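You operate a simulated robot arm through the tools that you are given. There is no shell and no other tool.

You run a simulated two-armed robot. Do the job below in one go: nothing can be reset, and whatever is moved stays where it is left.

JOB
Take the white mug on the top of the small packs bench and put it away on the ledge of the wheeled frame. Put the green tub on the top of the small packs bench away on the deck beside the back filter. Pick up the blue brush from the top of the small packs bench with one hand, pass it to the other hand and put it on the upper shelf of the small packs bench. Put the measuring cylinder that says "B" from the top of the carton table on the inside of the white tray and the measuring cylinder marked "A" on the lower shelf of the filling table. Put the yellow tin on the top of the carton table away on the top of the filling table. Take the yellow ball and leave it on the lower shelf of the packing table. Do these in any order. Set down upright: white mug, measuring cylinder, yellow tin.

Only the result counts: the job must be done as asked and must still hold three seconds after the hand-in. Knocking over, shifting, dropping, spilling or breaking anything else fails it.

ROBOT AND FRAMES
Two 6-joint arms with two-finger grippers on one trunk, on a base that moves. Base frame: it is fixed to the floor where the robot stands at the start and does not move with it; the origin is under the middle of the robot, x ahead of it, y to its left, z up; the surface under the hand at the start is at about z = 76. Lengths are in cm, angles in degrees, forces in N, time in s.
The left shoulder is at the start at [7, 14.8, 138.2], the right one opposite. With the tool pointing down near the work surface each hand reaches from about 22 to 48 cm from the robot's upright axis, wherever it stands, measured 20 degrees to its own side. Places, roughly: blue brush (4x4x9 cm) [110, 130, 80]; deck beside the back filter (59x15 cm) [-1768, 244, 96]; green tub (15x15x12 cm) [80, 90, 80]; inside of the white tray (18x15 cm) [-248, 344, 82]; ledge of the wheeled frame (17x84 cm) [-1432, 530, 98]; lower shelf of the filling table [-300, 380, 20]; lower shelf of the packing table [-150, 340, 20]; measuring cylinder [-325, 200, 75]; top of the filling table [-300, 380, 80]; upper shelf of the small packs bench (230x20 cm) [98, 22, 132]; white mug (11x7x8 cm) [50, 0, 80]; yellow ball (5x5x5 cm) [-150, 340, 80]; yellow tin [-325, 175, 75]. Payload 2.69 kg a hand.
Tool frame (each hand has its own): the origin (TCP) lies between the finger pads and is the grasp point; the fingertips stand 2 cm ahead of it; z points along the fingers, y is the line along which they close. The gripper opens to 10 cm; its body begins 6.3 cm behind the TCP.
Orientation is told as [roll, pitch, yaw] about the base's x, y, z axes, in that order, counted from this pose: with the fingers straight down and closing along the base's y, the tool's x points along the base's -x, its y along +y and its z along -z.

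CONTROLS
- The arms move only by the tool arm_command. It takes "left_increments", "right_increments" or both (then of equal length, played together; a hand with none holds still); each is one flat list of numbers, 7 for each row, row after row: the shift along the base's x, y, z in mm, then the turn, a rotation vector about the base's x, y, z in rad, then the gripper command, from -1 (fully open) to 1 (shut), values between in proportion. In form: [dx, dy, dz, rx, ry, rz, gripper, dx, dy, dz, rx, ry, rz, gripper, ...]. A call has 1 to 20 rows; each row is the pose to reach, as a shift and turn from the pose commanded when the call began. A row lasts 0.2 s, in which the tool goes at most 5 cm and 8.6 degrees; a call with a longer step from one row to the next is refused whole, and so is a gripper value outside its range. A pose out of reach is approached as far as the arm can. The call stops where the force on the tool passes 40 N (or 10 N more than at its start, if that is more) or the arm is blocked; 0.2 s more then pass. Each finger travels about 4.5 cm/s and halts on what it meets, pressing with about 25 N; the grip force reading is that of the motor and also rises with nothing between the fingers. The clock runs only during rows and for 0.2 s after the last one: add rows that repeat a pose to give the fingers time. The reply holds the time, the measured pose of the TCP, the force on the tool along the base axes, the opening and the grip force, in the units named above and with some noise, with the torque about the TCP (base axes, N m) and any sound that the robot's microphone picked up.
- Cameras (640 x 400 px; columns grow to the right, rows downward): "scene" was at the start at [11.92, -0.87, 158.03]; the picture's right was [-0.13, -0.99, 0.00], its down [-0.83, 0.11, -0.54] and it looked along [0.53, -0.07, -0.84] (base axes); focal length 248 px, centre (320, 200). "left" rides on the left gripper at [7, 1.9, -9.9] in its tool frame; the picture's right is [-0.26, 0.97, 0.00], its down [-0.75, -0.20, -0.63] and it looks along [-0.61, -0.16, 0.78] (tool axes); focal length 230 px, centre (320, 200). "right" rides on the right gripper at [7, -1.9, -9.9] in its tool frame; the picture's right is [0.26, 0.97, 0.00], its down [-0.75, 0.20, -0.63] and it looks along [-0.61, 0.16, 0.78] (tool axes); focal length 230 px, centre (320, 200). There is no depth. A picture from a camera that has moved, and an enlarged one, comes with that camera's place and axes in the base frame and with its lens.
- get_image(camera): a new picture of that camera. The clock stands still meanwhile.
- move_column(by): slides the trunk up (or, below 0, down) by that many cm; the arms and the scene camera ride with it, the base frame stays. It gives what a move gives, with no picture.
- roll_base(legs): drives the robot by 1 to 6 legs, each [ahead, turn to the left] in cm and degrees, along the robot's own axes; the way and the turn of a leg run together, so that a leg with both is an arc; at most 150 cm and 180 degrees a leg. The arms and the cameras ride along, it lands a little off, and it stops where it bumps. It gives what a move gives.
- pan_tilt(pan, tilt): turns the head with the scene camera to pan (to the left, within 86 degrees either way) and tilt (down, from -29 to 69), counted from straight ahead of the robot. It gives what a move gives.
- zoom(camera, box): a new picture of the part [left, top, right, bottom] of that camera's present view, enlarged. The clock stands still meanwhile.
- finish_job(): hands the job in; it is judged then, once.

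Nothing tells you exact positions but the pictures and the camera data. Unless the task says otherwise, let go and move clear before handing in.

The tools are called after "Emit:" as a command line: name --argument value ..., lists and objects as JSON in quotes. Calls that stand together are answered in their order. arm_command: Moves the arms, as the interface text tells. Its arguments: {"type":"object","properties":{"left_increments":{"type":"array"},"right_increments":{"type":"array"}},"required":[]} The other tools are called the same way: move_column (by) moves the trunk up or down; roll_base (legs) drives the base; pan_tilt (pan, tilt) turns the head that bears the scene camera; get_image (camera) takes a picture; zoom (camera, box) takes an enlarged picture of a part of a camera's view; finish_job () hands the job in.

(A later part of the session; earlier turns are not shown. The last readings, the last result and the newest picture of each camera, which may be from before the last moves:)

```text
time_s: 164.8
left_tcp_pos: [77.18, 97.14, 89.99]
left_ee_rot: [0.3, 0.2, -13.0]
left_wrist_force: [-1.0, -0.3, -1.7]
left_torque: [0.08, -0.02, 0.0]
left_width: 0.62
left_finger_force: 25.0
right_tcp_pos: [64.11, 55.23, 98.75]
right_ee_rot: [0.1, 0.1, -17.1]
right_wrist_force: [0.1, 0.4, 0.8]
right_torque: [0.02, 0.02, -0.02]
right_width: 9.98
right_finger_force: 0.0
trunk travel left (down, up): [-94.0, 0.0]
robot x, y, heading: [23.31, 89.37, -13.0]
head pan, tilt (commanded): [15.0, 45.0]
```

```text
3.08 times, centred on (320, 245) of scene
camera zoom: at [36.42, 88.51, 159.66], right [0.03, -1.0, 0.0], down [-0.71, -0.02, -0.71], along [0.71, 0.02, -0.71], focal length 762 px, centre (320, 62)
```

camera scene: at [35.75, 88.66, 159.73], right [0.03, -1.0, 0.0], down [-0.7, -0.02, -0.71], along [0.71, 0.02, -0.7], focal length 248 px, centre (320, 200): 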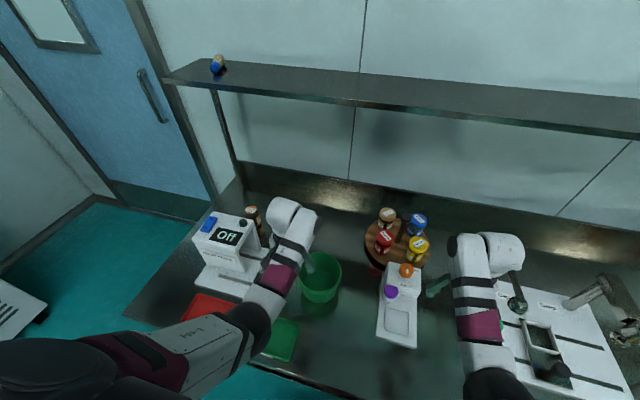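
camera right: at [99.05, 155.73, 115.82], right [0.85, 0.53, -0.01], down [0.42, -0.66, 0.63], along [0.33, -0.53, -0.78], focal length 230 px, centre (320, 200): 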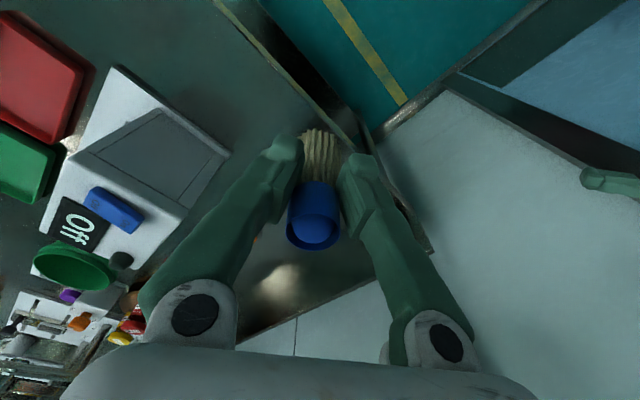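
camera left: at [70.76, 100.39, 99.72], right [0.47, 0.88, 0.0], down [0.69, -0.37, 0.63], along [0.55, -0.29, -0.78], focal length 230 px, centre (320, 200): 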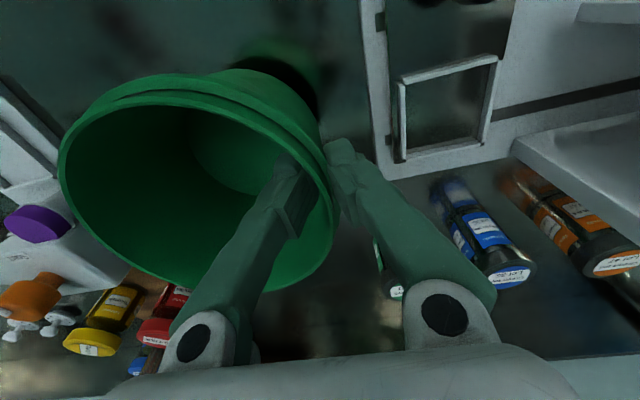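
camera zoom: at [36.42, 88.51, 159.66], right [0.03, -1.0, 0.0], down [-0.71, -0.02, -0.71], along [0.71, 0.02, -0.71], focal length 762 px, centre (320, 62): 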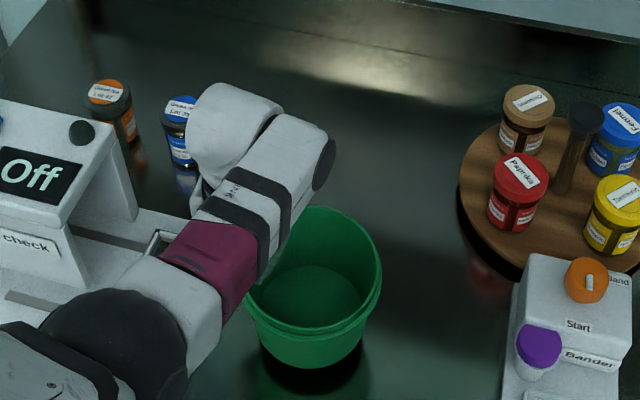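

The tub hangs level and weighs under 200 g. Raising it, backing out, then lifting it high so it clears everything on the bench while I fetch the mug.

Emit:
arm_command --left_increments '[0, 0, 30, 0, 0, 0, 1, 0, 0, 60, 0, 0, 0, 1, 0, 0, 90, 0, 0, 0, 1]'

Emit:
roll_base --legs '[[-25, 0]]'

Emit:
arm_command --left_increments '[8, -2, 33, 0, 0, 0, 1, 16, -4, 66, 0, 0, 0, 1, 24, -6, 99, 0, 0, 0, 1, 32, -8, 132, 0, 0, 0, 1, 42, -10, 165, 0, 0, 0, 1, 52, -12, 198, 0, 0, 0, 1, 62, -14, 231, 0, 0, 0, 1, 72, -17, 264, 0, 0, 0, 1, 82, -19, 297, 0, 0, 0, 1, 92, -21, 330, 0, 0, 0, 1]'

Emit:
get_image --camera "scene"

```text
time_s: 165.6
left_tcp_pos: [77.37, 96.93, 98.73]
left_ee_rot: [0.2, 0.1, -13.2]
left_wrist_force: [-0.7, 0.0, -1.1]
left_torque: [0.08, -0.02, -0.01]
left_width: 0.59
left_finger_force: 25.0
right_tcp_pos: [64.19, 55.25, 98.55]
right_ee_rot: [0.1, 0.0, -17.1]
right_wrist_force: [-1.0, -0.3, 1.0]
right_torque: [0.03, -0.01, 0.0]
right_width: 9.99
right_finger_force: 0.0
trunk travel left (down, up): [-94.0, 0.0]
robot x, y, heading: [23.86, 89.2, -13.2]
head pan, tilt (commanded): [15.0, 45.0]
```

```text
time_s: 167.5
left_tcp_pos: [53.06, 102.93, 98.51]
left_ee_rot: [0.3, 0.3, -12.5]
left_wrist_force: [0.2, -0.5, -2.5]
left_torque: [0.09, -0.04, 0.04]
left_width: 0.6
left_finger_force: 24.8
right_tcp_pos: [40.21, 61.13, 98.45]
right_ee_rot: [0.1, 0.3, -16.7]
right_wrist_force: [-0.8, -0.7, 0.8]
right_torque: [0.0, 0.02, 0.03]
right_width: 10.01
right_finger_force: 0.0
trunk travel left (down, up): [-94.0, 0.0]
robot x, y, heading: [-1.52, 95.22, -12.7]
head pan, tilt (commanded): [15.0, 45.0]
```

```text
time_s: 169.7
left_tcp_pos: [62.1, 100.8, 132.03]
left_ee_rot: [0.4, 0.2, -12.6]
left_wrist_force: [0.9, -0.4, -1.6]
left_torque: [0.05, -0.05, -0.03]
left_width: 0.59
left_finger_force: 25.2
left hand out of reach, approached as far as the arm can: row 3, 4, 5, 6, 7, 8, 9
right_tcp_pos: [39.78, 61.15, 98.7]
right_ee_rot: [0.1, 0.0, -16.6]
right_wrist_force: [-0.3, -0.4, -0.5]
right_torque: [-0.01, 0.0, -0.02]
right_width: 10.01
right_finger_force: 0.2
trunk travel left (down, up): [-94.0, 0.0]
robot x, y, heading: [-1.13, 95.06, -12.6]
head pan, tilt (commanded): [15.0, 45.0]
```

```text
taken
camera scene: at [11.78, 94.23, 159.67], right [0.04, -1.0, 0.0], down [-0.71, -0.03, -0.71], along [0.71, 0.03, -0.71], focal length 248 px, centre (320, 200)
```

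scene: 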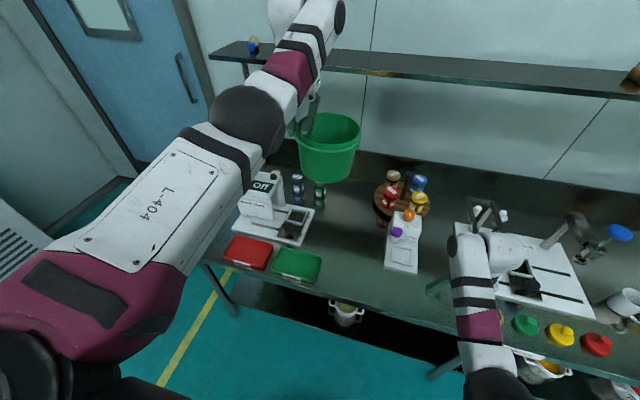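

Emit:
roll_base --legs '[[0, -91.7], [62, 0], [0, 90]]'

Emit:
pan_tilt --pan -15 --tilt 45

Emit:
get_image --camera "scene"

Emit:
get_image --camera "right"

```text
time_s: 180.9
left_tcp_pos: [45.15, 35.43, 131.82]
left_ee_rot: [0.3, 0.3, -17.2]
left_wrist_force: [-0.7, -0.5, -1.0]
left_torque: [0.12, -0.03, -0.02]
left_width: 0.63
left_finger_force: 25.4
right_tcp_pos: [19.64, -2.27, 98.66]
right_ee_rot: [0.1, 0.2, -21.3]
right_wrist_force: [-0.7, 0.2, 0.2]
right_torque: [0.0, -0.02, -0.02]
right_width: 9.99
right_finger_force: 0.1
trunk travel left (down, up): [-94.0, 0.0]
robot x, y, heading: [-18.82, 34.91, -17.3]
head pan, tilt (commanded): [15.0, 45.0]
```

```text
time_s: 181.9
left_tcp_pos: [45.13, 35.49, 131.82]
left_ee_rot: [0.2, 0.3, -17.3]
left_wrist_force: [-0.2, 0.2, -1.2]
left_torque: [0.1, -0.05, 0.0]
left_width: 0.58
left_finger_force: 25.3
right_tcp_pos: [19.66, -2.14, 98.61]
right_ee_rot: [0.0, 0.2, -21.5]
right_wrist_force: [-0.3, 0.2, -0.7]
right_torque: [0.0, 0.0, 0.0]
right_width: 10.0
right_finger_force: 0.1
trunk travel left (down, up): [-94.0, 0.0]
robot x, y, heading: [-18.19, 35.0, -17.4]
head pan, tilt (commanded): [-15.0, 45.0]
```

```text
taken
camera scene: at [-6.79, 29.06, 159.66], right [-0.54, -0.84, 0.0], down [-0.6, 0.38, -0.71], along [0.6, -0.38, -0.71], focal length 248 px, centre (320, 200)
```

scene: 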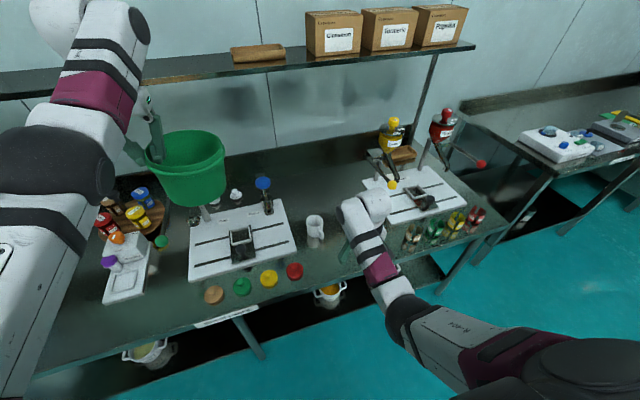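

```text
taken
camera right: at [12.52, -1.43, 108.55], right [0.11, 0.99, 0.0], down [0.77, -0.09, 0.63], along [0.62, -0.07, -0.78], focal length 230 px, centre (320, 200)
```

right: 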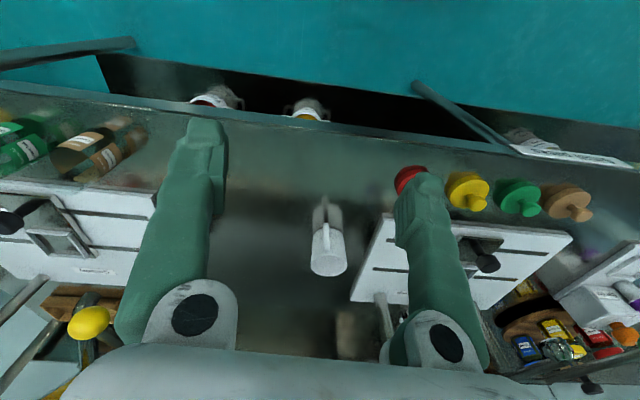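

The mug is at about [47, -3.7] with its handle toward me. Rolling in so it comes under the right hand.

Emit:
roll_base --legs '[[26.5, 0]]'

Emit:
arm_command --right_increments '[10, 32, 0, 0, 0, 0, -1, 20, 64, 0, 0, 0, 0, -1]'

Emit:
get_image --camera "right"

Emit:
get_image --camera "scene"

```text
time_s: 183.8
left_tcp_pos: [69.76, 27.75, 132.45]
left_ee_rot: [0.3, -0.1, -17.3]
left_wrist_force: [0.3, 0.5, -0.8]
left_torque: [0.05, -0.11, 0.02]
left_width: 0.61
left_finger_force: 24.8
right_tcp_pos: [44.41, -10.0, 98.98]
right_ee_rot: [0.1, -0.4, -21.4]
right_wrist_force: [-0.2, -0.2, -0.1]
right_torque: [-0.03, -0.07, 0.03]
right_width: 10.0
right_finger_force: 0.1
trunk travel left (down, up): [-94.0, 0.0]
robot x, y, heading: [7.38, 26.81, -17.6]
head pan, tilt (commanded): [-15.0, 45.0]
```

```text
time_s: 184.4
left_tcp_pos: [70.58, 27.93, 131.95]
left_ee_rot: [0.0, 0.2, -17.4]
left_wrist_force: [0.4, -0.4, -1.5]
left_torque: [0.06, -0.03, 0.01]
left_width: 0.6
left_finger_force: 25.0
right_tcp_pos: [46.79, -3.43, 98.74]
right_ee_rot: [-0.1, 0.1, -21.3]
right_wrist_force: [0.0, 1.4, -0.5]
right_torque: [-0.02, 0.0, 0.01]
right_width: 9.99
right_finger_force: 0.1
trunk travel left (down, up): [-94.0, 0.0]
robot x, y, heading: [7.27, 26.89, -17.3]
head pan, tilt (commanded): [-15.0, 45.0]
```

```text
taken
camera right: at [39.85, -2.64, 108.67], right [0.11, 0.99, 0.0], down [0.77, -0.09, 0.63], along [0.62, -0.07, -0.78], focal length 230 px, centre (320, 200)
```

right: 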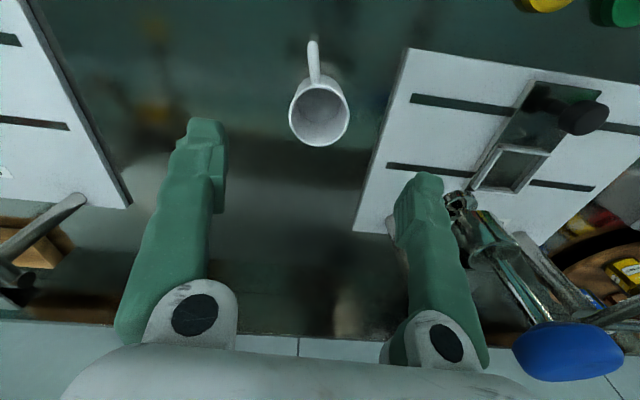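

```text
taken
camera scene: at [18.64, 21.4, 159.68], right [-0.54, -0.84, 0.0], down [-0.6, 0.38, -0.71], along [0.6, -0.38, -0.71], focal length 248 px, centre (320, 200)
```

scene: 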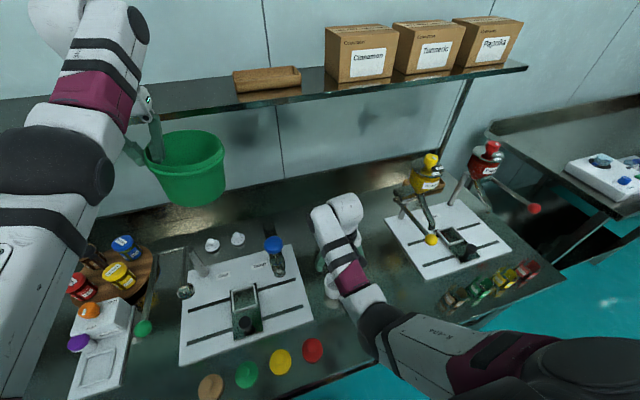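

Emit:
arm_command --right_increments '[9, -2, 0, 0, 0, 0, -0.75, 9, -2, -40, 0, 0, 0, -0.75, 9, -2, -80, 0, 0, 0, -0.75, 9, -2, -115, 0, 0, 0, -0.75]'

Emit:
get_image --camera "right"

```text
time_s: 185.4
left_tcp_pos: [70.65, 27.37, 132.0]
left_ee_rot: [0.3, 0.3, -17.2]
left_wrist_force: [0.6, -0.3, -1.6]
left_torque: [0.08, -0.04, -0.01]
left_width: 0.6
left_finger_force: 24.6
right_tcp_pos: [47.98, -4.04, 86.94]
right_ee_rot: [0.1, 0.1, -21.5]
right_wrist_force: [0.1, 0.0, -0.4]
right_torque: [0.02, -0.01, 0.04]
right_width: 8.75
right_finger_force: 0.0
trunk travel left (down, up): [-94.0, 0.0]
robot x, y, heading: [6.54, 26.9, -17.5]
head pan, tilt (commanded): [-15.0, 45.0]
```

```text
taken
camera right: at [40.88, -3.32, 96.92], right [0.11, 0.99, 0.0], down [0.77, -0.09, 0.63], along [0.62, -0.07, -0.78], focal length 230 px, centre (320, 200)
```

right: 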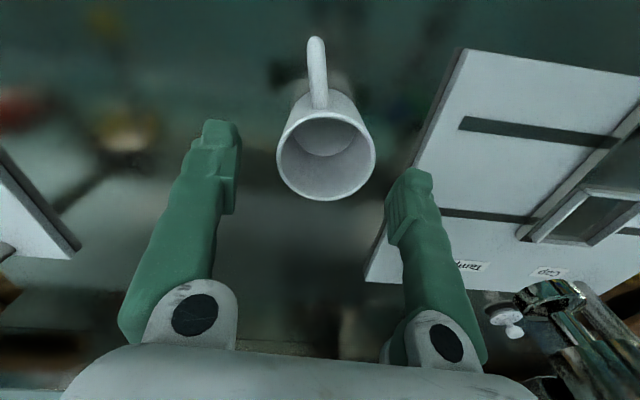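

Emit:
arm_command --right_increments '[0, 3, -25, 0, 0, 0, -0.75, 0, 3, -45, 0, 0, 0, -0.75, 0, 3, -62, 0, 0, 0, -0.75, 0, 3, -62, 0, 0, 0, 0, 0, 3, -62, 0, 0, 0, 1, 0, 3, -62, 0, 0, 0, 1, 0, 3, -62, 0, 0, 0, 1, 0, 3, -62, 0, 0, 0, 1]'

Emit:
get_image --camera "right"

```text
time_s: 187.2
left_tcp_pos: [70.59, 27.46, 131.88]
left_ee_rot: [0.3, 0.2, -17.3]
left_wrist_force: [0.7, -0.6, -0.9]
left_torque: [0.09, -0.01, 0.02]
left_width: 0.59
left_finger_force: 24.6
right_tcp_pos: [46.65, -4.28, 82.47]
right_ee_rot: [0.1, 0.1, -21.4]
right_wrist_force: [0.3, -0.5, 0.3]
right_torque: [-0.08, -0.07, -0.01]
right_width: 5.28
right_finger_force: 24.6
right hand out of reach, approached as far as the arm can: row 2, 3, 4, 5, 6, 7, 8
trunk travel left (down, up): [-94.0, 0.0]
robot x, y, heading: [7.12, 26.59, -17.4]
head pan, tilt (commanded): [-15.0, 45.0]
```

```text
taken
camera right: at [39.46, -3.45, 92.33], right [0.11, 0.99, 0.0], down [0.77, -0.09, 0.63], along [0.63, -0.07, -0.78], focal length 230 px, centre (320, 200)
```

right: 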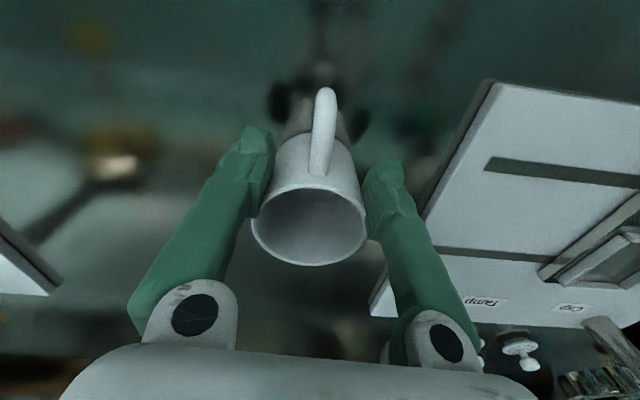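

The hand ran out of reach 1.3 cm short, so that grip is off-centre. I'll open, raise slightly, lower the trunk a few cm for more reach and take the mug properly.

Emit:
arm_command --right_increments '[0, 0, 0, 0, 0, 0, 0.3, 0, 0, 0, 0, 0, 0, -0.75, 0, 0, 0, 0, 0, 0, -0.75, 0, 0, 15, 0, 0, 0, -0.75, 0, 0, 30, 0, 0, 0, -0.75]'

Emit:
move_column --by -4

Emit:
get_image --camera "right"

```text
time_s: 188.4
left_tcp_pos: [70.41, 27.48, 132.02]
left_ee_rot: [0.3, 0.2, -17.3]
left_wrist_force: [-0.8, 0.0, -1.6]
left_torque: [0.08, -0.01, -0.02]
left_width: 0.58
left_finger_force: 24.6
right_tcp_pos: [46.25, -4.07, 85.36]
right_ee_rot: [0.0, 0.1, -21.4]
right_wrist_force: [0.9, -0.5, 0.7]
right_torque: [0.01, 0.0, 0.01]
right_width: 8.74
right_finger_force: 0.0
trunk travel left (down, up): [-94.0, 0.0]
robot x, y, heading: [6.82, 26.96, -17.6]
head pan, tilt (commanded): [-15.0, 45.0]
```

```text
time_s: 189.2
left_tcp_pos: [70.56, 27.48, 127.94]
left_ee_rot: [0.3, 0.3, -17.3]
left_wrist_force: [0.3, 0.1, -1.5]
left_torque: [0.1, -0.01, -0.02]
left_width: 0.59
left_finger_force: 24.9
right_tcp_pos: [46.28, -4.13, 81.18]
right_ee_rot: [0.0, 0.1, -21.4]
right_wrist_force: [0.1, 0.1, 0.3]
right_torque: [0.0, 0.0, 0.02]
right_width: 8.77
right_finger_force: 0.0
trunk travel left (down, up): [-90.0, 4.0]
robot x, y, heading: [6.92, 26.88, -17.5]
head pan, tilt (commanded): [-15.0, 45.0]
```

```text
taken
camera right: at [39.25, -3.32, 91.24], right [0.11, 0.99, 0.0], down [0.77, -0.09, 0.63], along [0.62, -0.07, -0.78], focal length 230 px, centre (320, 200)
```

right: 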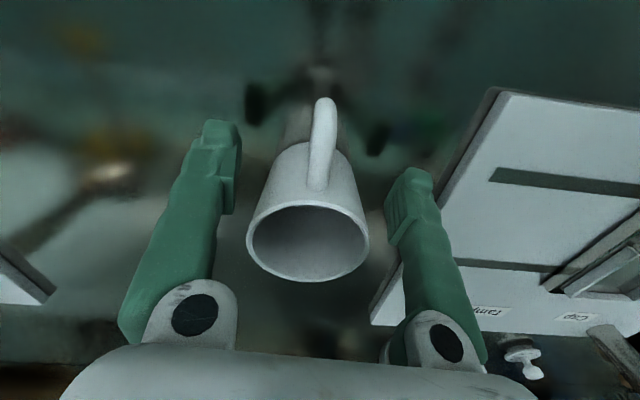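

Emit:
arm_command --right_increments '[5, -5, 0, 0, 0, 0, -0.75, 17, -7, 0, 0, 0, 0, -0.75, 17, -7, 0, 0, 0, 0, -0.75]'

Emit:
get_image --camera "right"

```text
time_s: 190.0
left_tcp_pos: [70.53, 27.49, 127.89]
left_ee_rot: [0.4, 0.2, -17.3]
left_wrist_force: [0.1, 0.0, -1.3]
left_torque: [0.07, -0.03, -0.01]
left_width: 0.6
left_finger_force: 24.7
right_tcp_pos: [48.06, -4.68, 81.42]
right_ee_rot: [0.2, 0.1, -21.3]
right_wrist_force: [0.2, -1.0, -0.1]
right_torque: [-0.01, 0.01, -0.02]
right_width: 8.76
right_finger_force: 0.1
trunk travel left (down, up): [-90.0, 4.0]
robot x, y, heading: [7.1, 26.51, -17.5]
head pan, tilt (commanded): [-15.0, 45.0]
```

```text
taken
camera right: at [40.92, -3.98, 91.34], right [0.11, 0.99, 0.0], down [0.77, -0.09, 0.63], along [0.63, -0.07, -0.78], focal length 230 px, centre (320, 200)
```

right: 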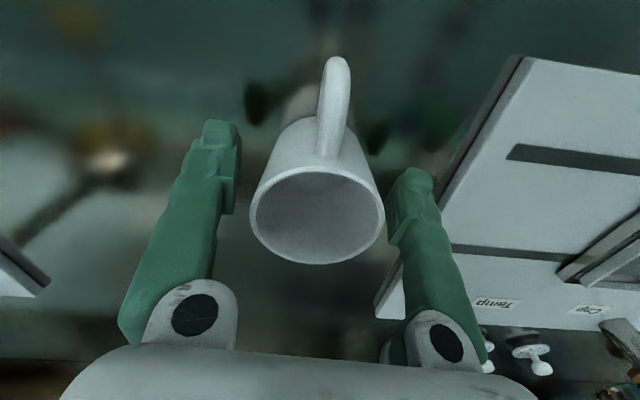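

Emit:
arm_command --right_increments '[0, -2, -3, 0, 0, 0, 0, 0, -2, -3, 0, 0, 0, 1, 0, -2, -3, 0, 0, 0, 1, 0, -2, -3, 0, 0, 0, 1, 0, -2, -3, 0, 0, 0, 1]'

Emit:
get_image --camera "right"

```text
time_s: 191.2
left_tcp_pos: [70.46, 27.57, 128.0]
left_ee_rot: [0.3, 0.3, -17.4]
left_wrist_force: [-0.2, -0.1, -1.7]
left_torque: [0.09, 0.0, -0.04]
left_width: 0.56
left_finger_force: 25.2
right_tcp_pos: [48.1, -5.04, 81.16]
right_ee_rot: [0.0, 0.0, -21.3]
right_wrist_force: [1.2, 0.1, 2.0]
right_torque: [-0.03, -0.12, 0.0]
right_width: 6.23
right_finger_force: 24.7
trunk travel left (down, up): [-90.0, 4.0]
robot x, y, heading: [6.87, 26.99, -17.4]
head pan, tilt (commanded): [-15.0, 45.0]
```

```text
taken
camera right: at [40.91, -4.23, 91.07], right [0.11, 0.99, 0.0], down [0.77, -0.09, 0.63], along [0.63, -0.07, -0.78], focal length 230 px, centre (320, 200)
```

right: 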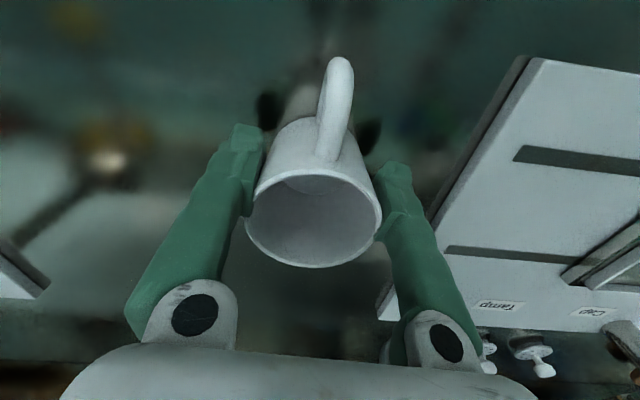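

Good central grip (6.2 cm). Lifting.

Emit:
arm_command --right_increments '[0, 0, 20, 0, 0, 0, 1, 0, 0, 50, 0, 0, 0, 1, 0, 0, 90, 0, 0, 0, 1, 0, 0, 130, 0, 0, 0, 1]'

Emit:
get_image --camera "right"

Emit:
roll_base --legs '[[-30, 0]]'

Emit:
get_image --camera "scene"

```text
time_s: 192.2
left_tcp_pos: [70.56, 27.49, 127.98]
left_ee_rot: [0.3, 0.2, -17.3]
left_wrist_force: [0.0, -0.3, -1.2]
left_torque: [0.04, -0.01, 0.01]
left_width: 0.59
left_finger_force: 24.8
right_tcp_pos: [48.18, -4.9, 94.22]
right_ee_rot: [0.0, 0.1, -21.3]
right_wrist_force: [-0.1, -0.7, -0.2]
right_torque: [0.01, 0.0, 0.01]
right_width: 6.22
right_finger_force: 24.9
trunk travel left (down, up): [-90.0, 4.0]
robot x, y, heading: [6.85, 27.16, -17.5]
head pan, tilt (commanded): [-15.0, 45.0]
```

```text
taken
camera right: at [40.98, -4.2, 104.18], right [0.11, 0.99, 0.0], down [0.77, -0.09, 0.63], along [0.62, -0.07, -0.78], focal length 230 px, centre (320, 200)
```

right: 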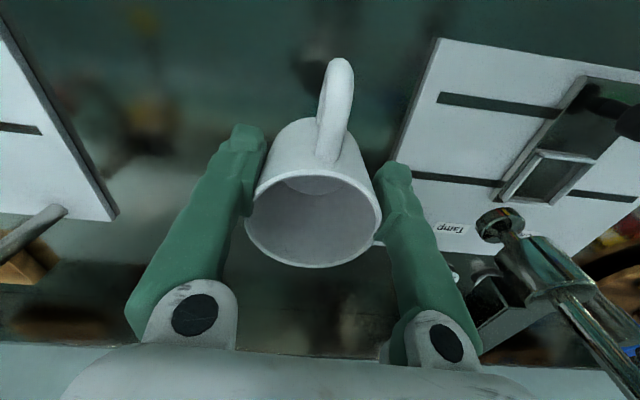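

```text
time_s: 194.2
left_tcp_pos: [42.47, 36.26, 127.7]
left_ee_rot: [0.3, 0.6, -17.7]
left_wrist_force: [1.1, -0.6, -1.3]
left_torque: [0.12, -0.02, 0.02]
left_width: 0.6
left_finger_force: 25.2
right_tcp_pos: [19.74, 3.75, 93.97]
right_ee_rot: [0.0, 0.3, -21.6]
right_wrist_force: [0.9, -0.1, -0.5]
right_torque: [-0.02, 0.04, -0.02]
right_width: 6.21
right_finger_force: 25.0
trunk travel left (down, up): [-90.0, 4.0]
robot x, y, heading: [-21.61, 35.84, -17.9]
head pan, tilt (commanded): [-15.0, 45.0]
```

```text
taken
camera scene: at [-9.39, 29.85, 155.6], right [-0.54, -0.84, 0.0], down [-0.6, 0.38, -0.7], along [0.59, -0.38, -0.71], focal length 248 px, centre (320, 200)
```

scene: 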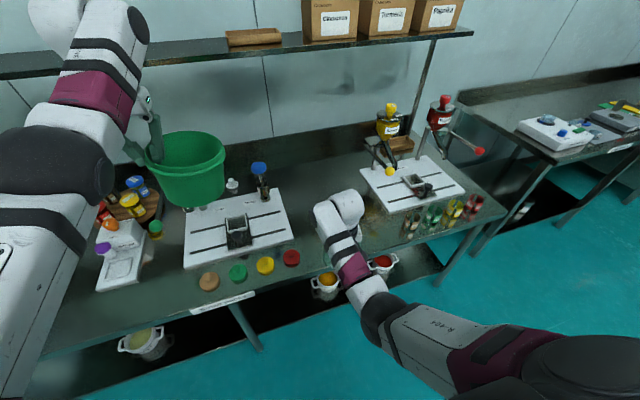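

Both items are held. I'll turn to face down the hall and look at the way ahead.

Emit:
roll_base --legs '[[-15, 0], [0, -162]]'

Emit:
pan_tilt --pan 0 --tilt 15

Emit:
get_image --camera "scene"

Emit:
zoom --camera "scene" --box '[200, 80, 440, 230]'

```text
time_s: 202.2
left_tcp_pos: [-96.06, 20.01, 127.93]
left_ee_rot: [0.3, 0.2, -179.2]
left_wrist_force: [0.6, -0.5, -1.7]
left_torque: [-0.08, -0.03, 0.01]
left_width: 0.6
left_finger_force: 25.2
right_tcp_pos: [-84.85, 57.81, 94.2]
right_ee_rot: [0.2, 0.1, 176.8]
right_wrist_force: [0.9, 0.3, -0.2]
right_torque: [-0.02, -0.01, 0.0]
right_width: 6.11
right_finger_force: 24.6
trunk travel left (down, up): [-90.0, 4.0]
robot x, y, heading: [-36.01, 40.69, -179.3]
head pan, tilt (commanded): [-15.0, 45.0]
```

```text
time_s: 203.2
left_tcp_pos: [-96.08, 20.08, 127.88]
left_ee_rot: [0.3, 0.3, -179.2]
left_wrist_force: [0.1, 0.0, -0.3]
left_torque: [-0.11, -0.03, 0.01]
left_width: 0.62
left_finger_force: 24.9
right_tcp_pos: [-84.83, 57.91, 94.26]
right_ee_rot: [0.0, 0.1, 176.8]
right_wrist_force: [-0.4, 0.1, -0.5]
right_torque: [0.01, -0.01, 0.01]
right_width: 6.09
right_finger_force: 25.6
trunk travel left (down, up): [-90.0, 4.0]
robot x, y, heading: [-35.64, 40.67, -179.4]
head pan, tilt (commanded): [0.0, 15.0]
```

```text
taken
camera scene: at [-50.23, 40.31, 160.34], right [-0.01, 1.0, 0.0], down [0.26, 0.0, -0.97], along [-0.97, -0.01, -0.26], focal length 248 px, centre (320, 200)
```

scene: 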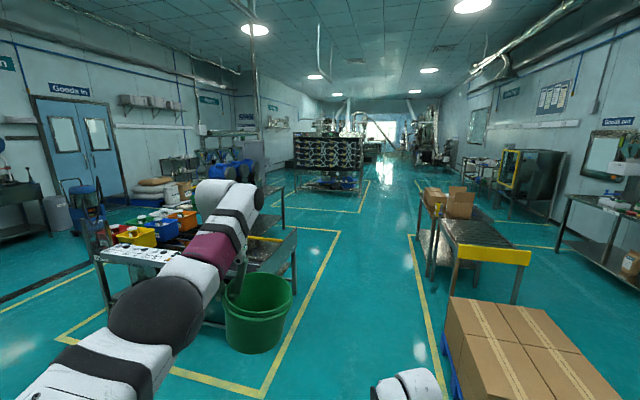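

```text
2.67 times, centred on (320, 155) of scene
camera zoom: at [-50.23, 40.31, 160.34], right [-0.01, 1.0, 0.0], down [0.26, 0.0, -0.97], along [-0.97, -0.01, -0.26], focal length 660 px, centre (320, 320)
```

zoom: 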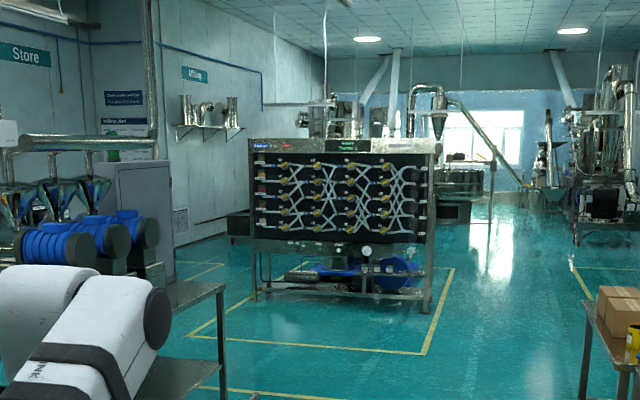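

The hall's long axis is aligned with the bench's depth direction, and the central lane is clear. Driving down it in stages.

Emit:
roll_base --legs '[[0, -13], [150, 0], [150, 0]]'

Emit:
get_image --camera "scene"

```text
time_s: 218.5
left_tcp_pos: [-392.85, 99.57, 128.08]
left_ee_rot: [0.4, 0.2, 167.8]
left_wrist_force: [0.7, 0.0, -1.5]
left_torque: [-0.09, 0.03, -0.07]
left_width: 0.6
left_finger_force: 25.1
right_tcp_pos: [-373.44, 133.87, 94.22]
right_ee_rot: [0.0, 0.1, 163.6]
right_wrist_force: [0.1, 0.0, -0.7]
right_torque: [0.0, -0.04, 0.02]
right_width: 5.95
right_finger_force: 25.0
trunk travel left (down, up): [-90.0, 4.0]
robot x, y, heading: [-329.73, 105.58, 167.6]
head pan, tilt (commanded): [0.0, 15.0]
```

```text
taken
camera scene: at [-343.56, 108.9, 160.35], right [0.22, 0.98, 0.0], down [0.25, -0.06, -0.97], along [-0.94, 0.21, -0.26], focal length 248 px, centre (320, 200)
```

scene: 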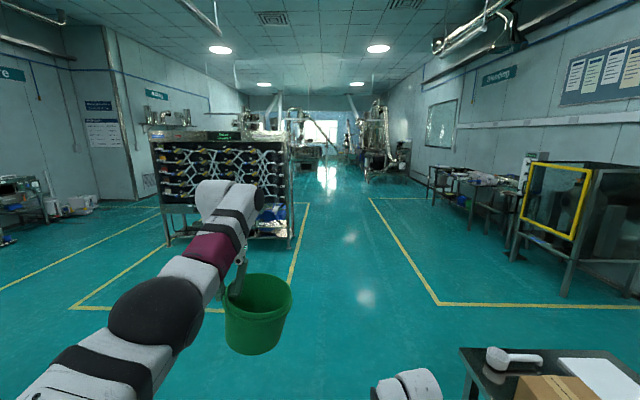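

Emit:
get_image --camera "right"

Emit:
get_image --camera "left"

```text
taken
camera right: at [-366.12, 133.63, 104.16], right [-0.02, -1.0, 0.0], down [-0.78, 0.02, 0.63], along [-0.63, 0.01, -0.78], focal length 230 px, centre (320, 200)
```

right: 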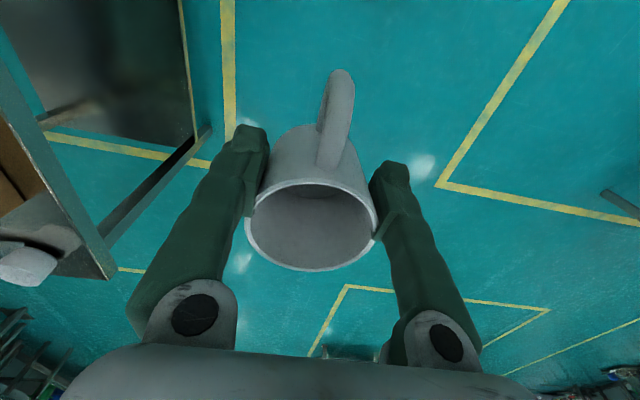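

```text
taken
camera left: at [-386.54, 96.22, 137.82], right [-0.46, -0.89, 0.0], down [-0.69, 0.36, 0.63], along [-0.56, 0.28, -0.78], focal length 230 px, centre (320, 200)
```

left: 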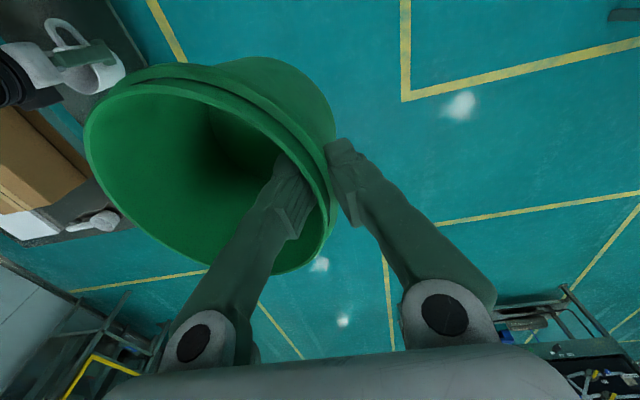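

The mug is slowly creeping in the grip, so I'll set it down on the carton table beside me and re-grip it by its wall. First a look at that table.

Emit:
pan_tilt --pan -80 --tilt 35

Emit:
get_image --camera "scene"

Emit:
zoom --camera "scene" --box '[160, 100, 480, 300]'

```text
time_s: 220.0
left_tcp_pos: [-392.89, 99.63, 127.97]
left_ee_rot: [0.3, 0.3, 167.7]
left_wrist_force: [0.5, -0.1, -2.6]
left_torque: [-0.06, 0.0, 0.04]
left_width: 0.6
left_finger_force: 25.0
right_tcp_pos: [-373.45, 133.97, 94.24]
right_ee_rot: [0.2, 0.1, 163.6]
right_wrist_force: [-0.3, 0.1, 0.1]
right_torque: [-0.03, 0.0, 0.04]
right_width: 5.97
right_finger_force: 24.8
trunk travel left (down, up): [-90.0, 4.0]
robot x, y, heading: [-329.48, 105.52, 167.6]
head pan, tilt (commanded): [-80.0, 35.0]
```

```text
taken
camera scene: at [-334.17, 115.71, 157.15], right [1.0, -0.04, 0.0], down [-0.02, -0.57, -0.82], along [0.03, 0.82, -0.57], focal length 248 px, centre (320, 200)
```

scene: 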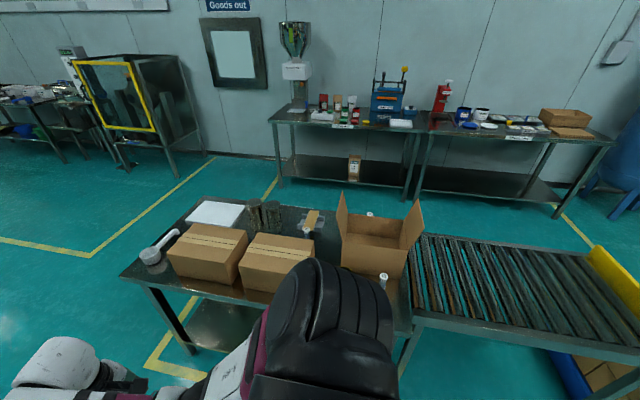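

```text
2.00 times, centred on (320, 200) of scene
camera zoom: at [-334.17, 115.71, 157.15], right [1.0, -0.04, 0.0], down [-0.02, -0.57, -0.82], along [0.03, 0.82, -0.57], focal length 495 px, centre (320, 200)
```

zoom: 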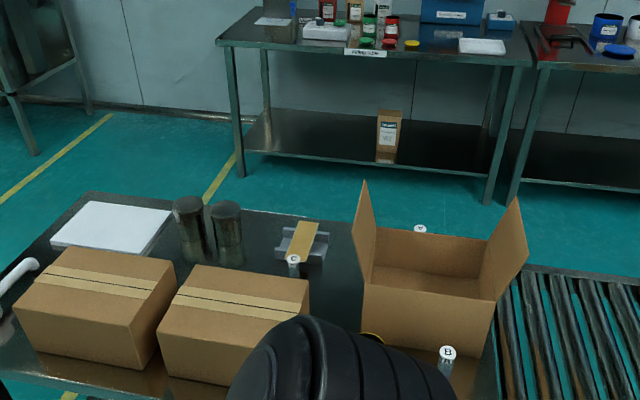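

Nowhere clear on that table. I'll roll straight back to the small packs bench, where there is free space, and re-grip the mug there.

Emit:
roll_base --legs '[[-150, 0], [-142, 0], [0, -180], [0, 0]]'

Emit:
pan_tilt --pan -15 --tilt 45

Emit:
get_image --camera "scene"

Emit:
get_image --camera "right"

```text
time_s: 241.8
left_tcp_pos: [20.32, 52.67, 127.94]
left_ee_rot: [0.2, 0.3, -9.1]
left_wrist_force: [0.1, 0.4, -1.3]
left_torque: [0.09, -0.01, 0.03]
left_width: 0.61
left_finger_force: 25.1
right_tcp_pos: [3.03, 17.45, 94.18]
right_ee_rot: [0.0, 0.1, -13.0]
right_wrist_force: [-0.2, -0.7, -0.8]
right_torque: [-0.02, -0.01, 0.01]
right_width: 5.71
right_finger_force: 24.9
trunk travel left (down, up): [-90.0, 4.0]
robot x, y, heading: [-42.88, 42.65, -9.2]
head pan, tilt (commanded): [-80.0, 35.0]
```

```text
time_s: 243.2
left_tcp_pos: [20.54, 52.79, 127.92]
left_ee_rot: [0.3, 0.3, -9.0]
left_wrist_force: [-0.4, -0.9, -1.7]
left_torque: [0.09, 0.01, 0.0]
left_width: 0.62
left_finger_force: 25.5
right_tcp_pos: [2.97, 17.46, 94.15]
right_ee_rot: [0.0, 0.1, -13.0]
right_wrist_force: [0.7, -0.3, -0.4]
right_torque: [0.0, -0.01, 0.01]
right_width: 5.68
right_finger_force: 25.2
trunk travel left (down, up): [-90.0, 4.0]
robot x, y, heading: [-41.97, 43.09, -9.1]
head pan, tilt (commanded): [-15.0, 45.0]
```

```text
taken
camera scene: at [-30.0, 38.84, 155.66], right [-0.41, -0.91, 0.0], down [-0.65, 0.29, -0.71], along [0.64, -0.29, -0.71], focal length 248 px, centre (320, 200)
```

scene: 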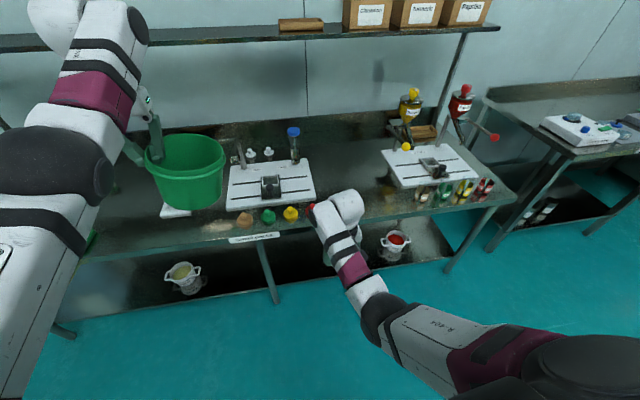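

```text
taken
camera right: at [-4.23, 17.11, 104.13], right [-0.03, 1.0, 0.0], down [0.78, 0.02, 0.63], along [0.63, 0.02, -0.78], focal length 230 px, centre (320, 200)
```

right: 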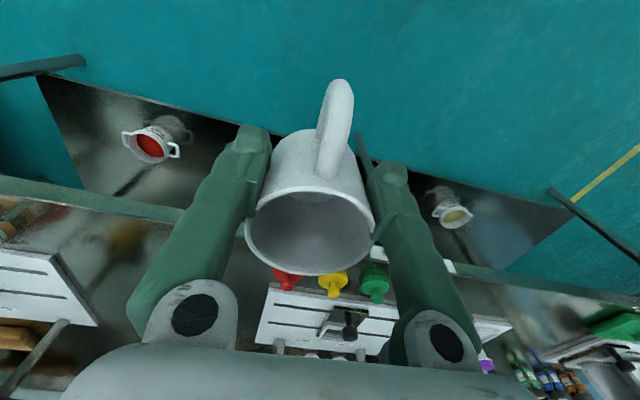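

Emit:
roll_base --legs '[[0, -8], [52.5, 0]]'

Emit:
get_image --camera "right"

Emit:
get_image --camera "scene"

```text
time_s: 246.7
left_tcp_pos: [69.01, 30.55, 127.98]
left_ee_rot: [0.2, 0.3, -16.1]
left_wrist_force: [-0.1, 0.1, -1.7]
left_torque: [0.08, -0.04, 0.01]
left_width: 0.63
left_finger_force: 25.0
right_tcp_pos: [47.29, -2.38, 94.39]
right_ee_rot: [0.1, -0.1, -20.1]
right_wrist_force: [-0.1, 0.2, -1.3]
right_torque: [0.04, 0.03, 0.01]
right_width: 5.68
right_finger_force: 25.3
trunk travel left (down, up): [-90.0, 4.0]
robot x, y, heading: [5.89, 28.95, -16.2]
head pan, tilt (commanded): [-15.0, 45.0]
```

```text
taken
camera right: at [40.22, -1.74, 104.21], right [0.09, 1.0, 0.0], down [0.77, -0.07, 0.63], along [0.63, -0.06, -0.78], focal length 230 px, centre (320, 200)
```

right: 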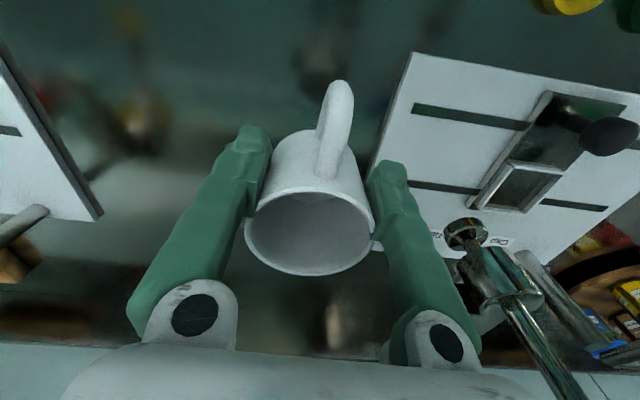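

```text
taken
camera scene: at [17.24, 23.04, 155.69], right [-0.52, -0.86, 0.0], down [-0.6, 0.37, -0.71], along [0.61, -0.37, -0.71], focal length 248 px, centre (320, 200)
```

scene: 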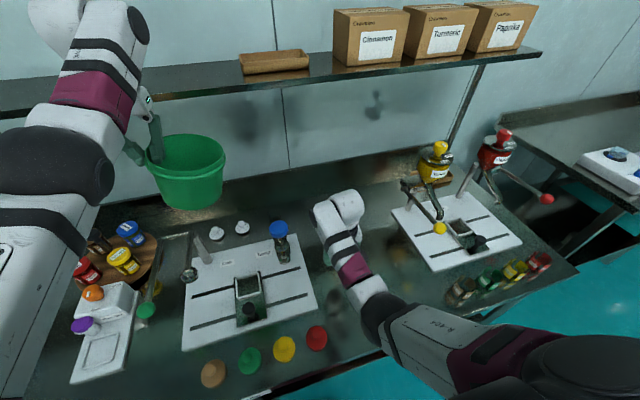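

Emit:
arm_command --right_increments '[0, -30, 0, 0, 0, 0, 1, 0, -30, -40, 0, 0, 0, 1, 0, -30, -80, 0, 0, 0, 1, 0, -30, -110, 0, 0, 0, 1, 0, -30, -122, 0, 0, 0, 1, 0, -30, -127, 0, 0, 0, 1]'

Emit:
get_image --camera "right"

```text
time_s: 248.1
left_tcp_pos: [69.31, 30.52, 127.95]
left_ee_rot: [0.1, 0.3, -16.1]
left_wrist_force: [0.3, -0.5, -0.6]
left_torque: [0.11, 0.02, -0.01]
left_width: 0.6
left_finger_force: 24.4
right_tcp_pos: [47.41, -5.45, 81.56]
right_ee_rot: [0.1, 0.2, -20.1]
right_wrist_force: [0.1, 1.3, -0.4]
right_torque: [-0.03, 0.03, 0.0]
right_width: 5.64
right_finger_force: 25.5
trunk travel left (down, up): [-90.0, 4.0]
robot x, y, heading: [6.07, 28.59, -16.2]
head pan, tilt (commanded): [-15.0, 45.0]
```

```text
taken
camera right: at [40.31, -4.87, 91.38], right [0.09, 1.0, 0.0], down [0.77, -0.07, 0.63], along [0.63, -0.06, -0.78], focal length 230 px, centre (320, 200)
```

right: 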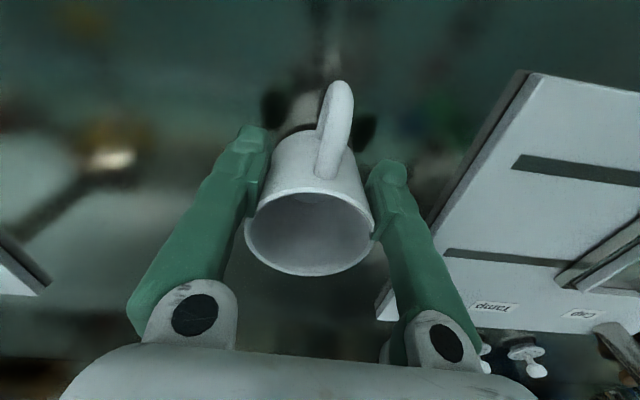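

Emit:
arm_command --right_increments '[0, 0, -3, 0, 0, 0, 1, 0, 0, -4, 0, 0, 0, 0.2, 0, 0, -4, 0, 0, 0, -0.3, 0, 0, -4, 0, 0, 0, -0.75, 0, 0, -4, 0, 0, 0, -0.75, 0, 0, -4, 0, 0, 0, -0.75]'

Emit:
get_image --camera "right"

```text
time_s: 249.5
left_tcp_pos: [69.26, 30.51, 127.97]
left_ee_rot: [0.2, 0.3, -16.1]
left_wrist_force: [-0.4, -0.4, -1.1]
left_torque: [0.08, 0.02, -0.01]
left_width: 0.6
left_finger_force: 25.1
right_tcp_pos: [47.41, -5.3, 81.15]
right_ee_rot: [0.1, 0.1, -20.2]
right_wrist_force: [-0.1, -1.0, 0.1]
right_torque: [0.04, 0.01, 0.03]
right_width: 8.73
right_finger_force: 0.0
trunk travel left (down, up): [-90.0, 4.0]
robot x, y, heading: [5.91, 28.26, -16.1]
head pan, tilt (commanded): [-15.0, 45.0]
```

```text
taken
camera right: at [40.24, -4.75, 91.06], right [0.09, 1.0, 0.0], down [0.77, -0.07, 0.63], along [0.63, -0.06, -0.78], focal length 230 px, centre (320, 200)
```

right: 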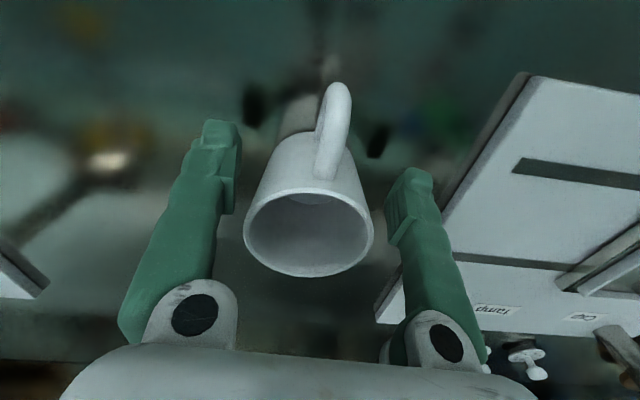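

The mug stands safely. Now I go up, shift sideways over its right wall, narrow the fingers and check before gripping the wall.

Emit:
arm_command --right_increments '[0, 0, 30, 0, 0, 0, -0.75, 0, 0, 65, 0, 0, 0, -0.75, 0, 0, 90, 0, 0, 0, -0.3, -3, -17, 90, 0, 0, 0, 0.3, -3, -35, 90, 0, 0, 0, 0.3, -3, -35, 90, 0, 0, 0, 0.3]'

Emit:
get_image --camera "right"

```text
time_s: 250.9
left_tcp_pos: [69.24, 30.53, 127.99]
left_ee_rot: [0.2, 0.3, -16.1]
left_wrist_force: [0.2, 0.3, 0.1]
left_torque: [0.07, -0.02, 0.01]
left_width: 0.59
left_finger_force: 25.1
right_tcp_pos: [47.14, -8.9, 90.01]
right_ee_rot: [0.1, 0.1, -20.1]
right_wrist_force: [-0.3, 0.7, 0.2]
right_torque: [0.04, 0.0, -0.01]
right_width: 3.48
right_finger_force: 0.1
trunk travel left (down, up): [-90.0, 4.0]
robot x, y, heading: [5.92, 28.22, -16.4]
head pan, tilt (commanded): [-15.0, 45.0]
```

```text
taken
camera right: at [39.97, -8.24, 99.93], right [0.09, 1.0, 0.0], down [0.77, -0.07, 0.63], along [0.63, -0.06, -0.78], focal length 230 px, centre (320, 200)
```

right: 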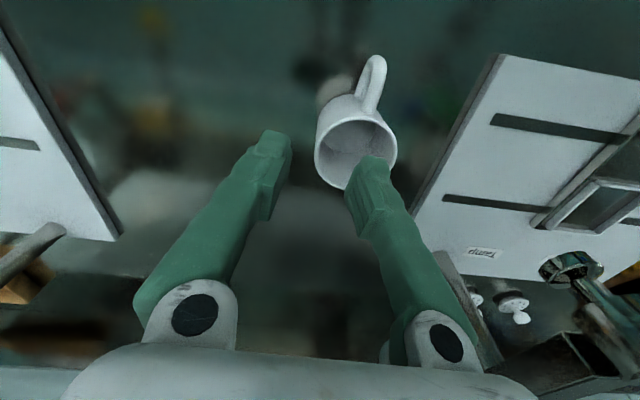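

Emit:
arm_command --right_increments '[0, 0, -25, 0, 0, 0, 0.3, 0, 0, -50, 0, 0, 0, 0.3, 0, 0, -50, 0, 0, 0, 0.3]'

Emit:
get_image --camera "right"

```text
time_s: 251.7
left_tcp_pos: [69.24, 30.53, 127.92]
left_ee_rot: [0.3, 0.4, -16.0]
left_wrist_force: [-0.7, -0.4, -1.4]
left_torque: [0.05, -0.02, 0.04]
left_width: 0.59
left_finger_force: 25.0
right_tcp_pos: [47.2, -8.89, 85.0]
right_ee_rot: [0.1, 0.2, -20.1]
right_wrist_force: [0.9, -0.2, 0.6]
right_torque: [-0.06, -0.01, 0.01]
right_width: 3.49
right_finger_force: 0.0
trunk travel left (down, up): [-90.0, 4.0]
robot x, y, heading: [5.2, 28.52, -16.2]
head pan, tilt (commanded): [-15.0, 45.0]
```

```text
taken
camera right: at [40.05, -8.21, 94.91], right [0.09, 1.0, 0.0], down [0.77, -0.07, 0.63], along [0.63, -0.06, -0.78], focal length 230 px, centre (320, 200)
```

right: 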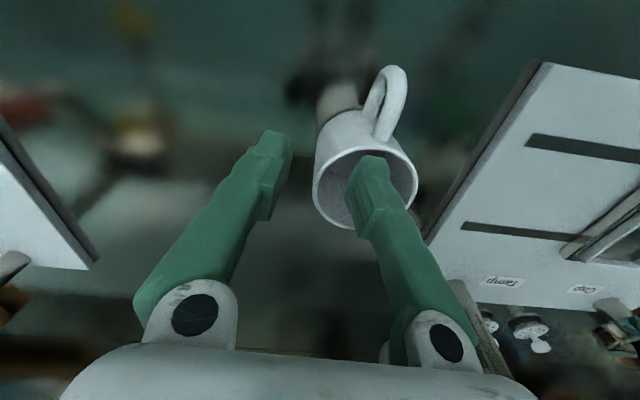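

Emit:
arm_command --right_increments '[0, 0, -13, 0, 0, 0, 0.3, 0, 0, -26, 0, 0, 0, 0.3, 0, 0, -26, 0, 0, 0, 0.6, 0, 0, -26, 0, 0, 0, 1, 0, 0, -26, 0, 0, 0, 1, 0, 0, -26, 0, 0, 0, 1, 0, 0, -26, 0, 0, 0, 1]'

Emit:
get_image --camera "right"

```text
time_s: 253.3
left_tcp_pos: [69.17, 30.52, 128.0]
left_ee_rot: [0.2, 0.3, -16.1]
left_wrist_force: [0.4, 1.1, -1.4]
left_torque: [0.09, -0.02, 0.0]
left_width: 0.57
left_finger_force: 25.2
right_tcp_pos: [47.18, -8.74, 82.51]
right_ee_rot: [0.2, 0.1, -20.1]
right_wrist_force: [0.4, 0.7, 0.2]
right_torque: [0.02, 0.01, 0.01]
right_width: 0.57
right_finger_force: 25.3
trunk travel left (down, up): [-90.0, 4.0]
robot x, y, heading: [5.65, 28.87, -16.6]
head pan, tilt (commanded): [-15.0, 45.0]
```

```text
taken
camera right: at [40.06, -8.23, 92.38], right [0.09, 1.0, 0.0], down [0.77, -0.07, 0.63], along [0.63, -0.06, -0.78], focal length 230 px, centre (320, 200)
```

right: 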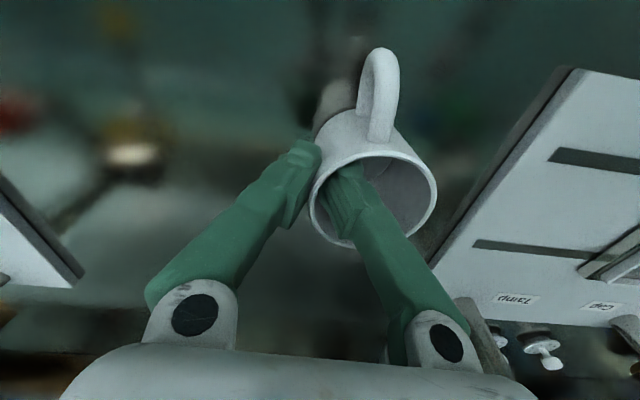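

Wall grip achieved (0.57 cm). Lifting and checking it holds steady.

Emit:
arm_command --right_increments '[0, 0, 20, 0, 0, 0, 1, 0, 0, 50, 0, 0, 0, 1, 0, 0, 90, 0, 0, 0, 1, 0, 0, 125, 0, 0, 0, 1]'

Emit:
get_image --camera "right"

Emit:
roll_base --legs '[[-50, 0], [0, -178]]'

Emit:
get_image --camera "right"

```text
time_s: 254.3
left_tcp_pos: [69.33, 30.53, 127.95]
left_ee_rot: [0.2, 0.2, -16.1]
left_wrist_force: [-0.1, -0.7, -1.7]
left_torque: [0.08, -0.02, -0.04]
left_width: 0.62
left_finger_force: 24.8
right_tcp_pos: [47.57, -9.04, 95.06]
right_ee_rot: [0.1, 0.2, -20.2]
right_wrist_force: [-0.4, -0.1, -1.5]
right_torque: [0.0, -0.01, -0.01]
right_width: 0.61
right_finger_force: 24.8
trunk travel left (down, up): [-90.0, 4.0]
robot x, y, heading: [5.5, 28.81, -16.0]
head pan, tilt (commanded): [-15.0, 45.0]
```

```text
taken
camera right: at [40.22, -8.46, 104.92], right [0.09, 1.0, 0.0], down [0.78, -0.07, 0.63], along [0.63, -0.06, -0.78], focal length 230 px, centre (320, 200)
```

right: 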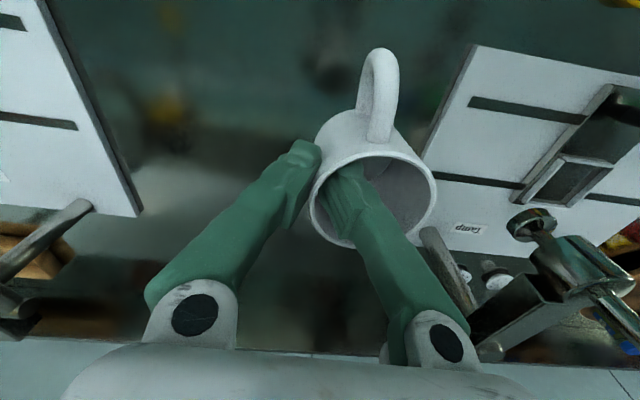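

```text
time_s: 264.4
left_tcp_pos: [-105.86, 33.85, 127.88]
left_ee_rot: [0.2, 0.3, 169.8]
left_wrist_force: [-0.9, 0.7, -1.1]
left_torque: [-0.11, 0.02, -0.01]
left_width: 0.58
left_finger_force: 25.2
right_tcp_pos: [-88.11, 75.58, 94.86]
right_ee_rot: [0.1, 0.1, 165.9]
right_wrist_force: [-0.5, -0.6, -0.5]
right_torque: [0.04, 0.0, 0.0]
right_width: 0.62
right_finger_force: 24.6
trunk travel left (down, up): [-90.0, 4.0]
robot x, y, heading: [-42.63, 42.18, 169.7]
head pan, tilt (commanded): [-15.0, 45.0]
```

```text
taken
camera right: at [-80.91, 75.58, 104.89], right [0.01, -1.0, 0.0], down [-0.78, -0.01, 0.63], along [-0.63, -0.01, -0.78], focal length 230 px, centre (320, 200)
```

right: 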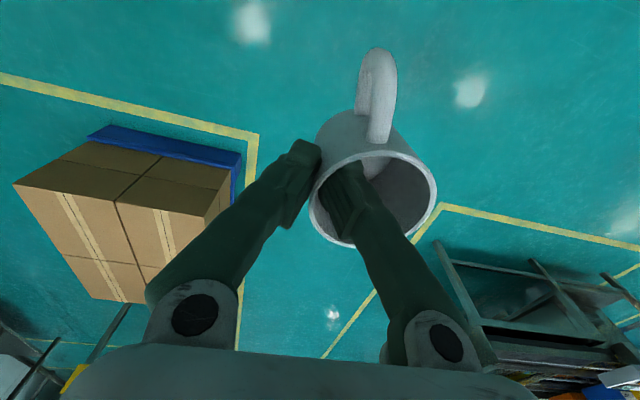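

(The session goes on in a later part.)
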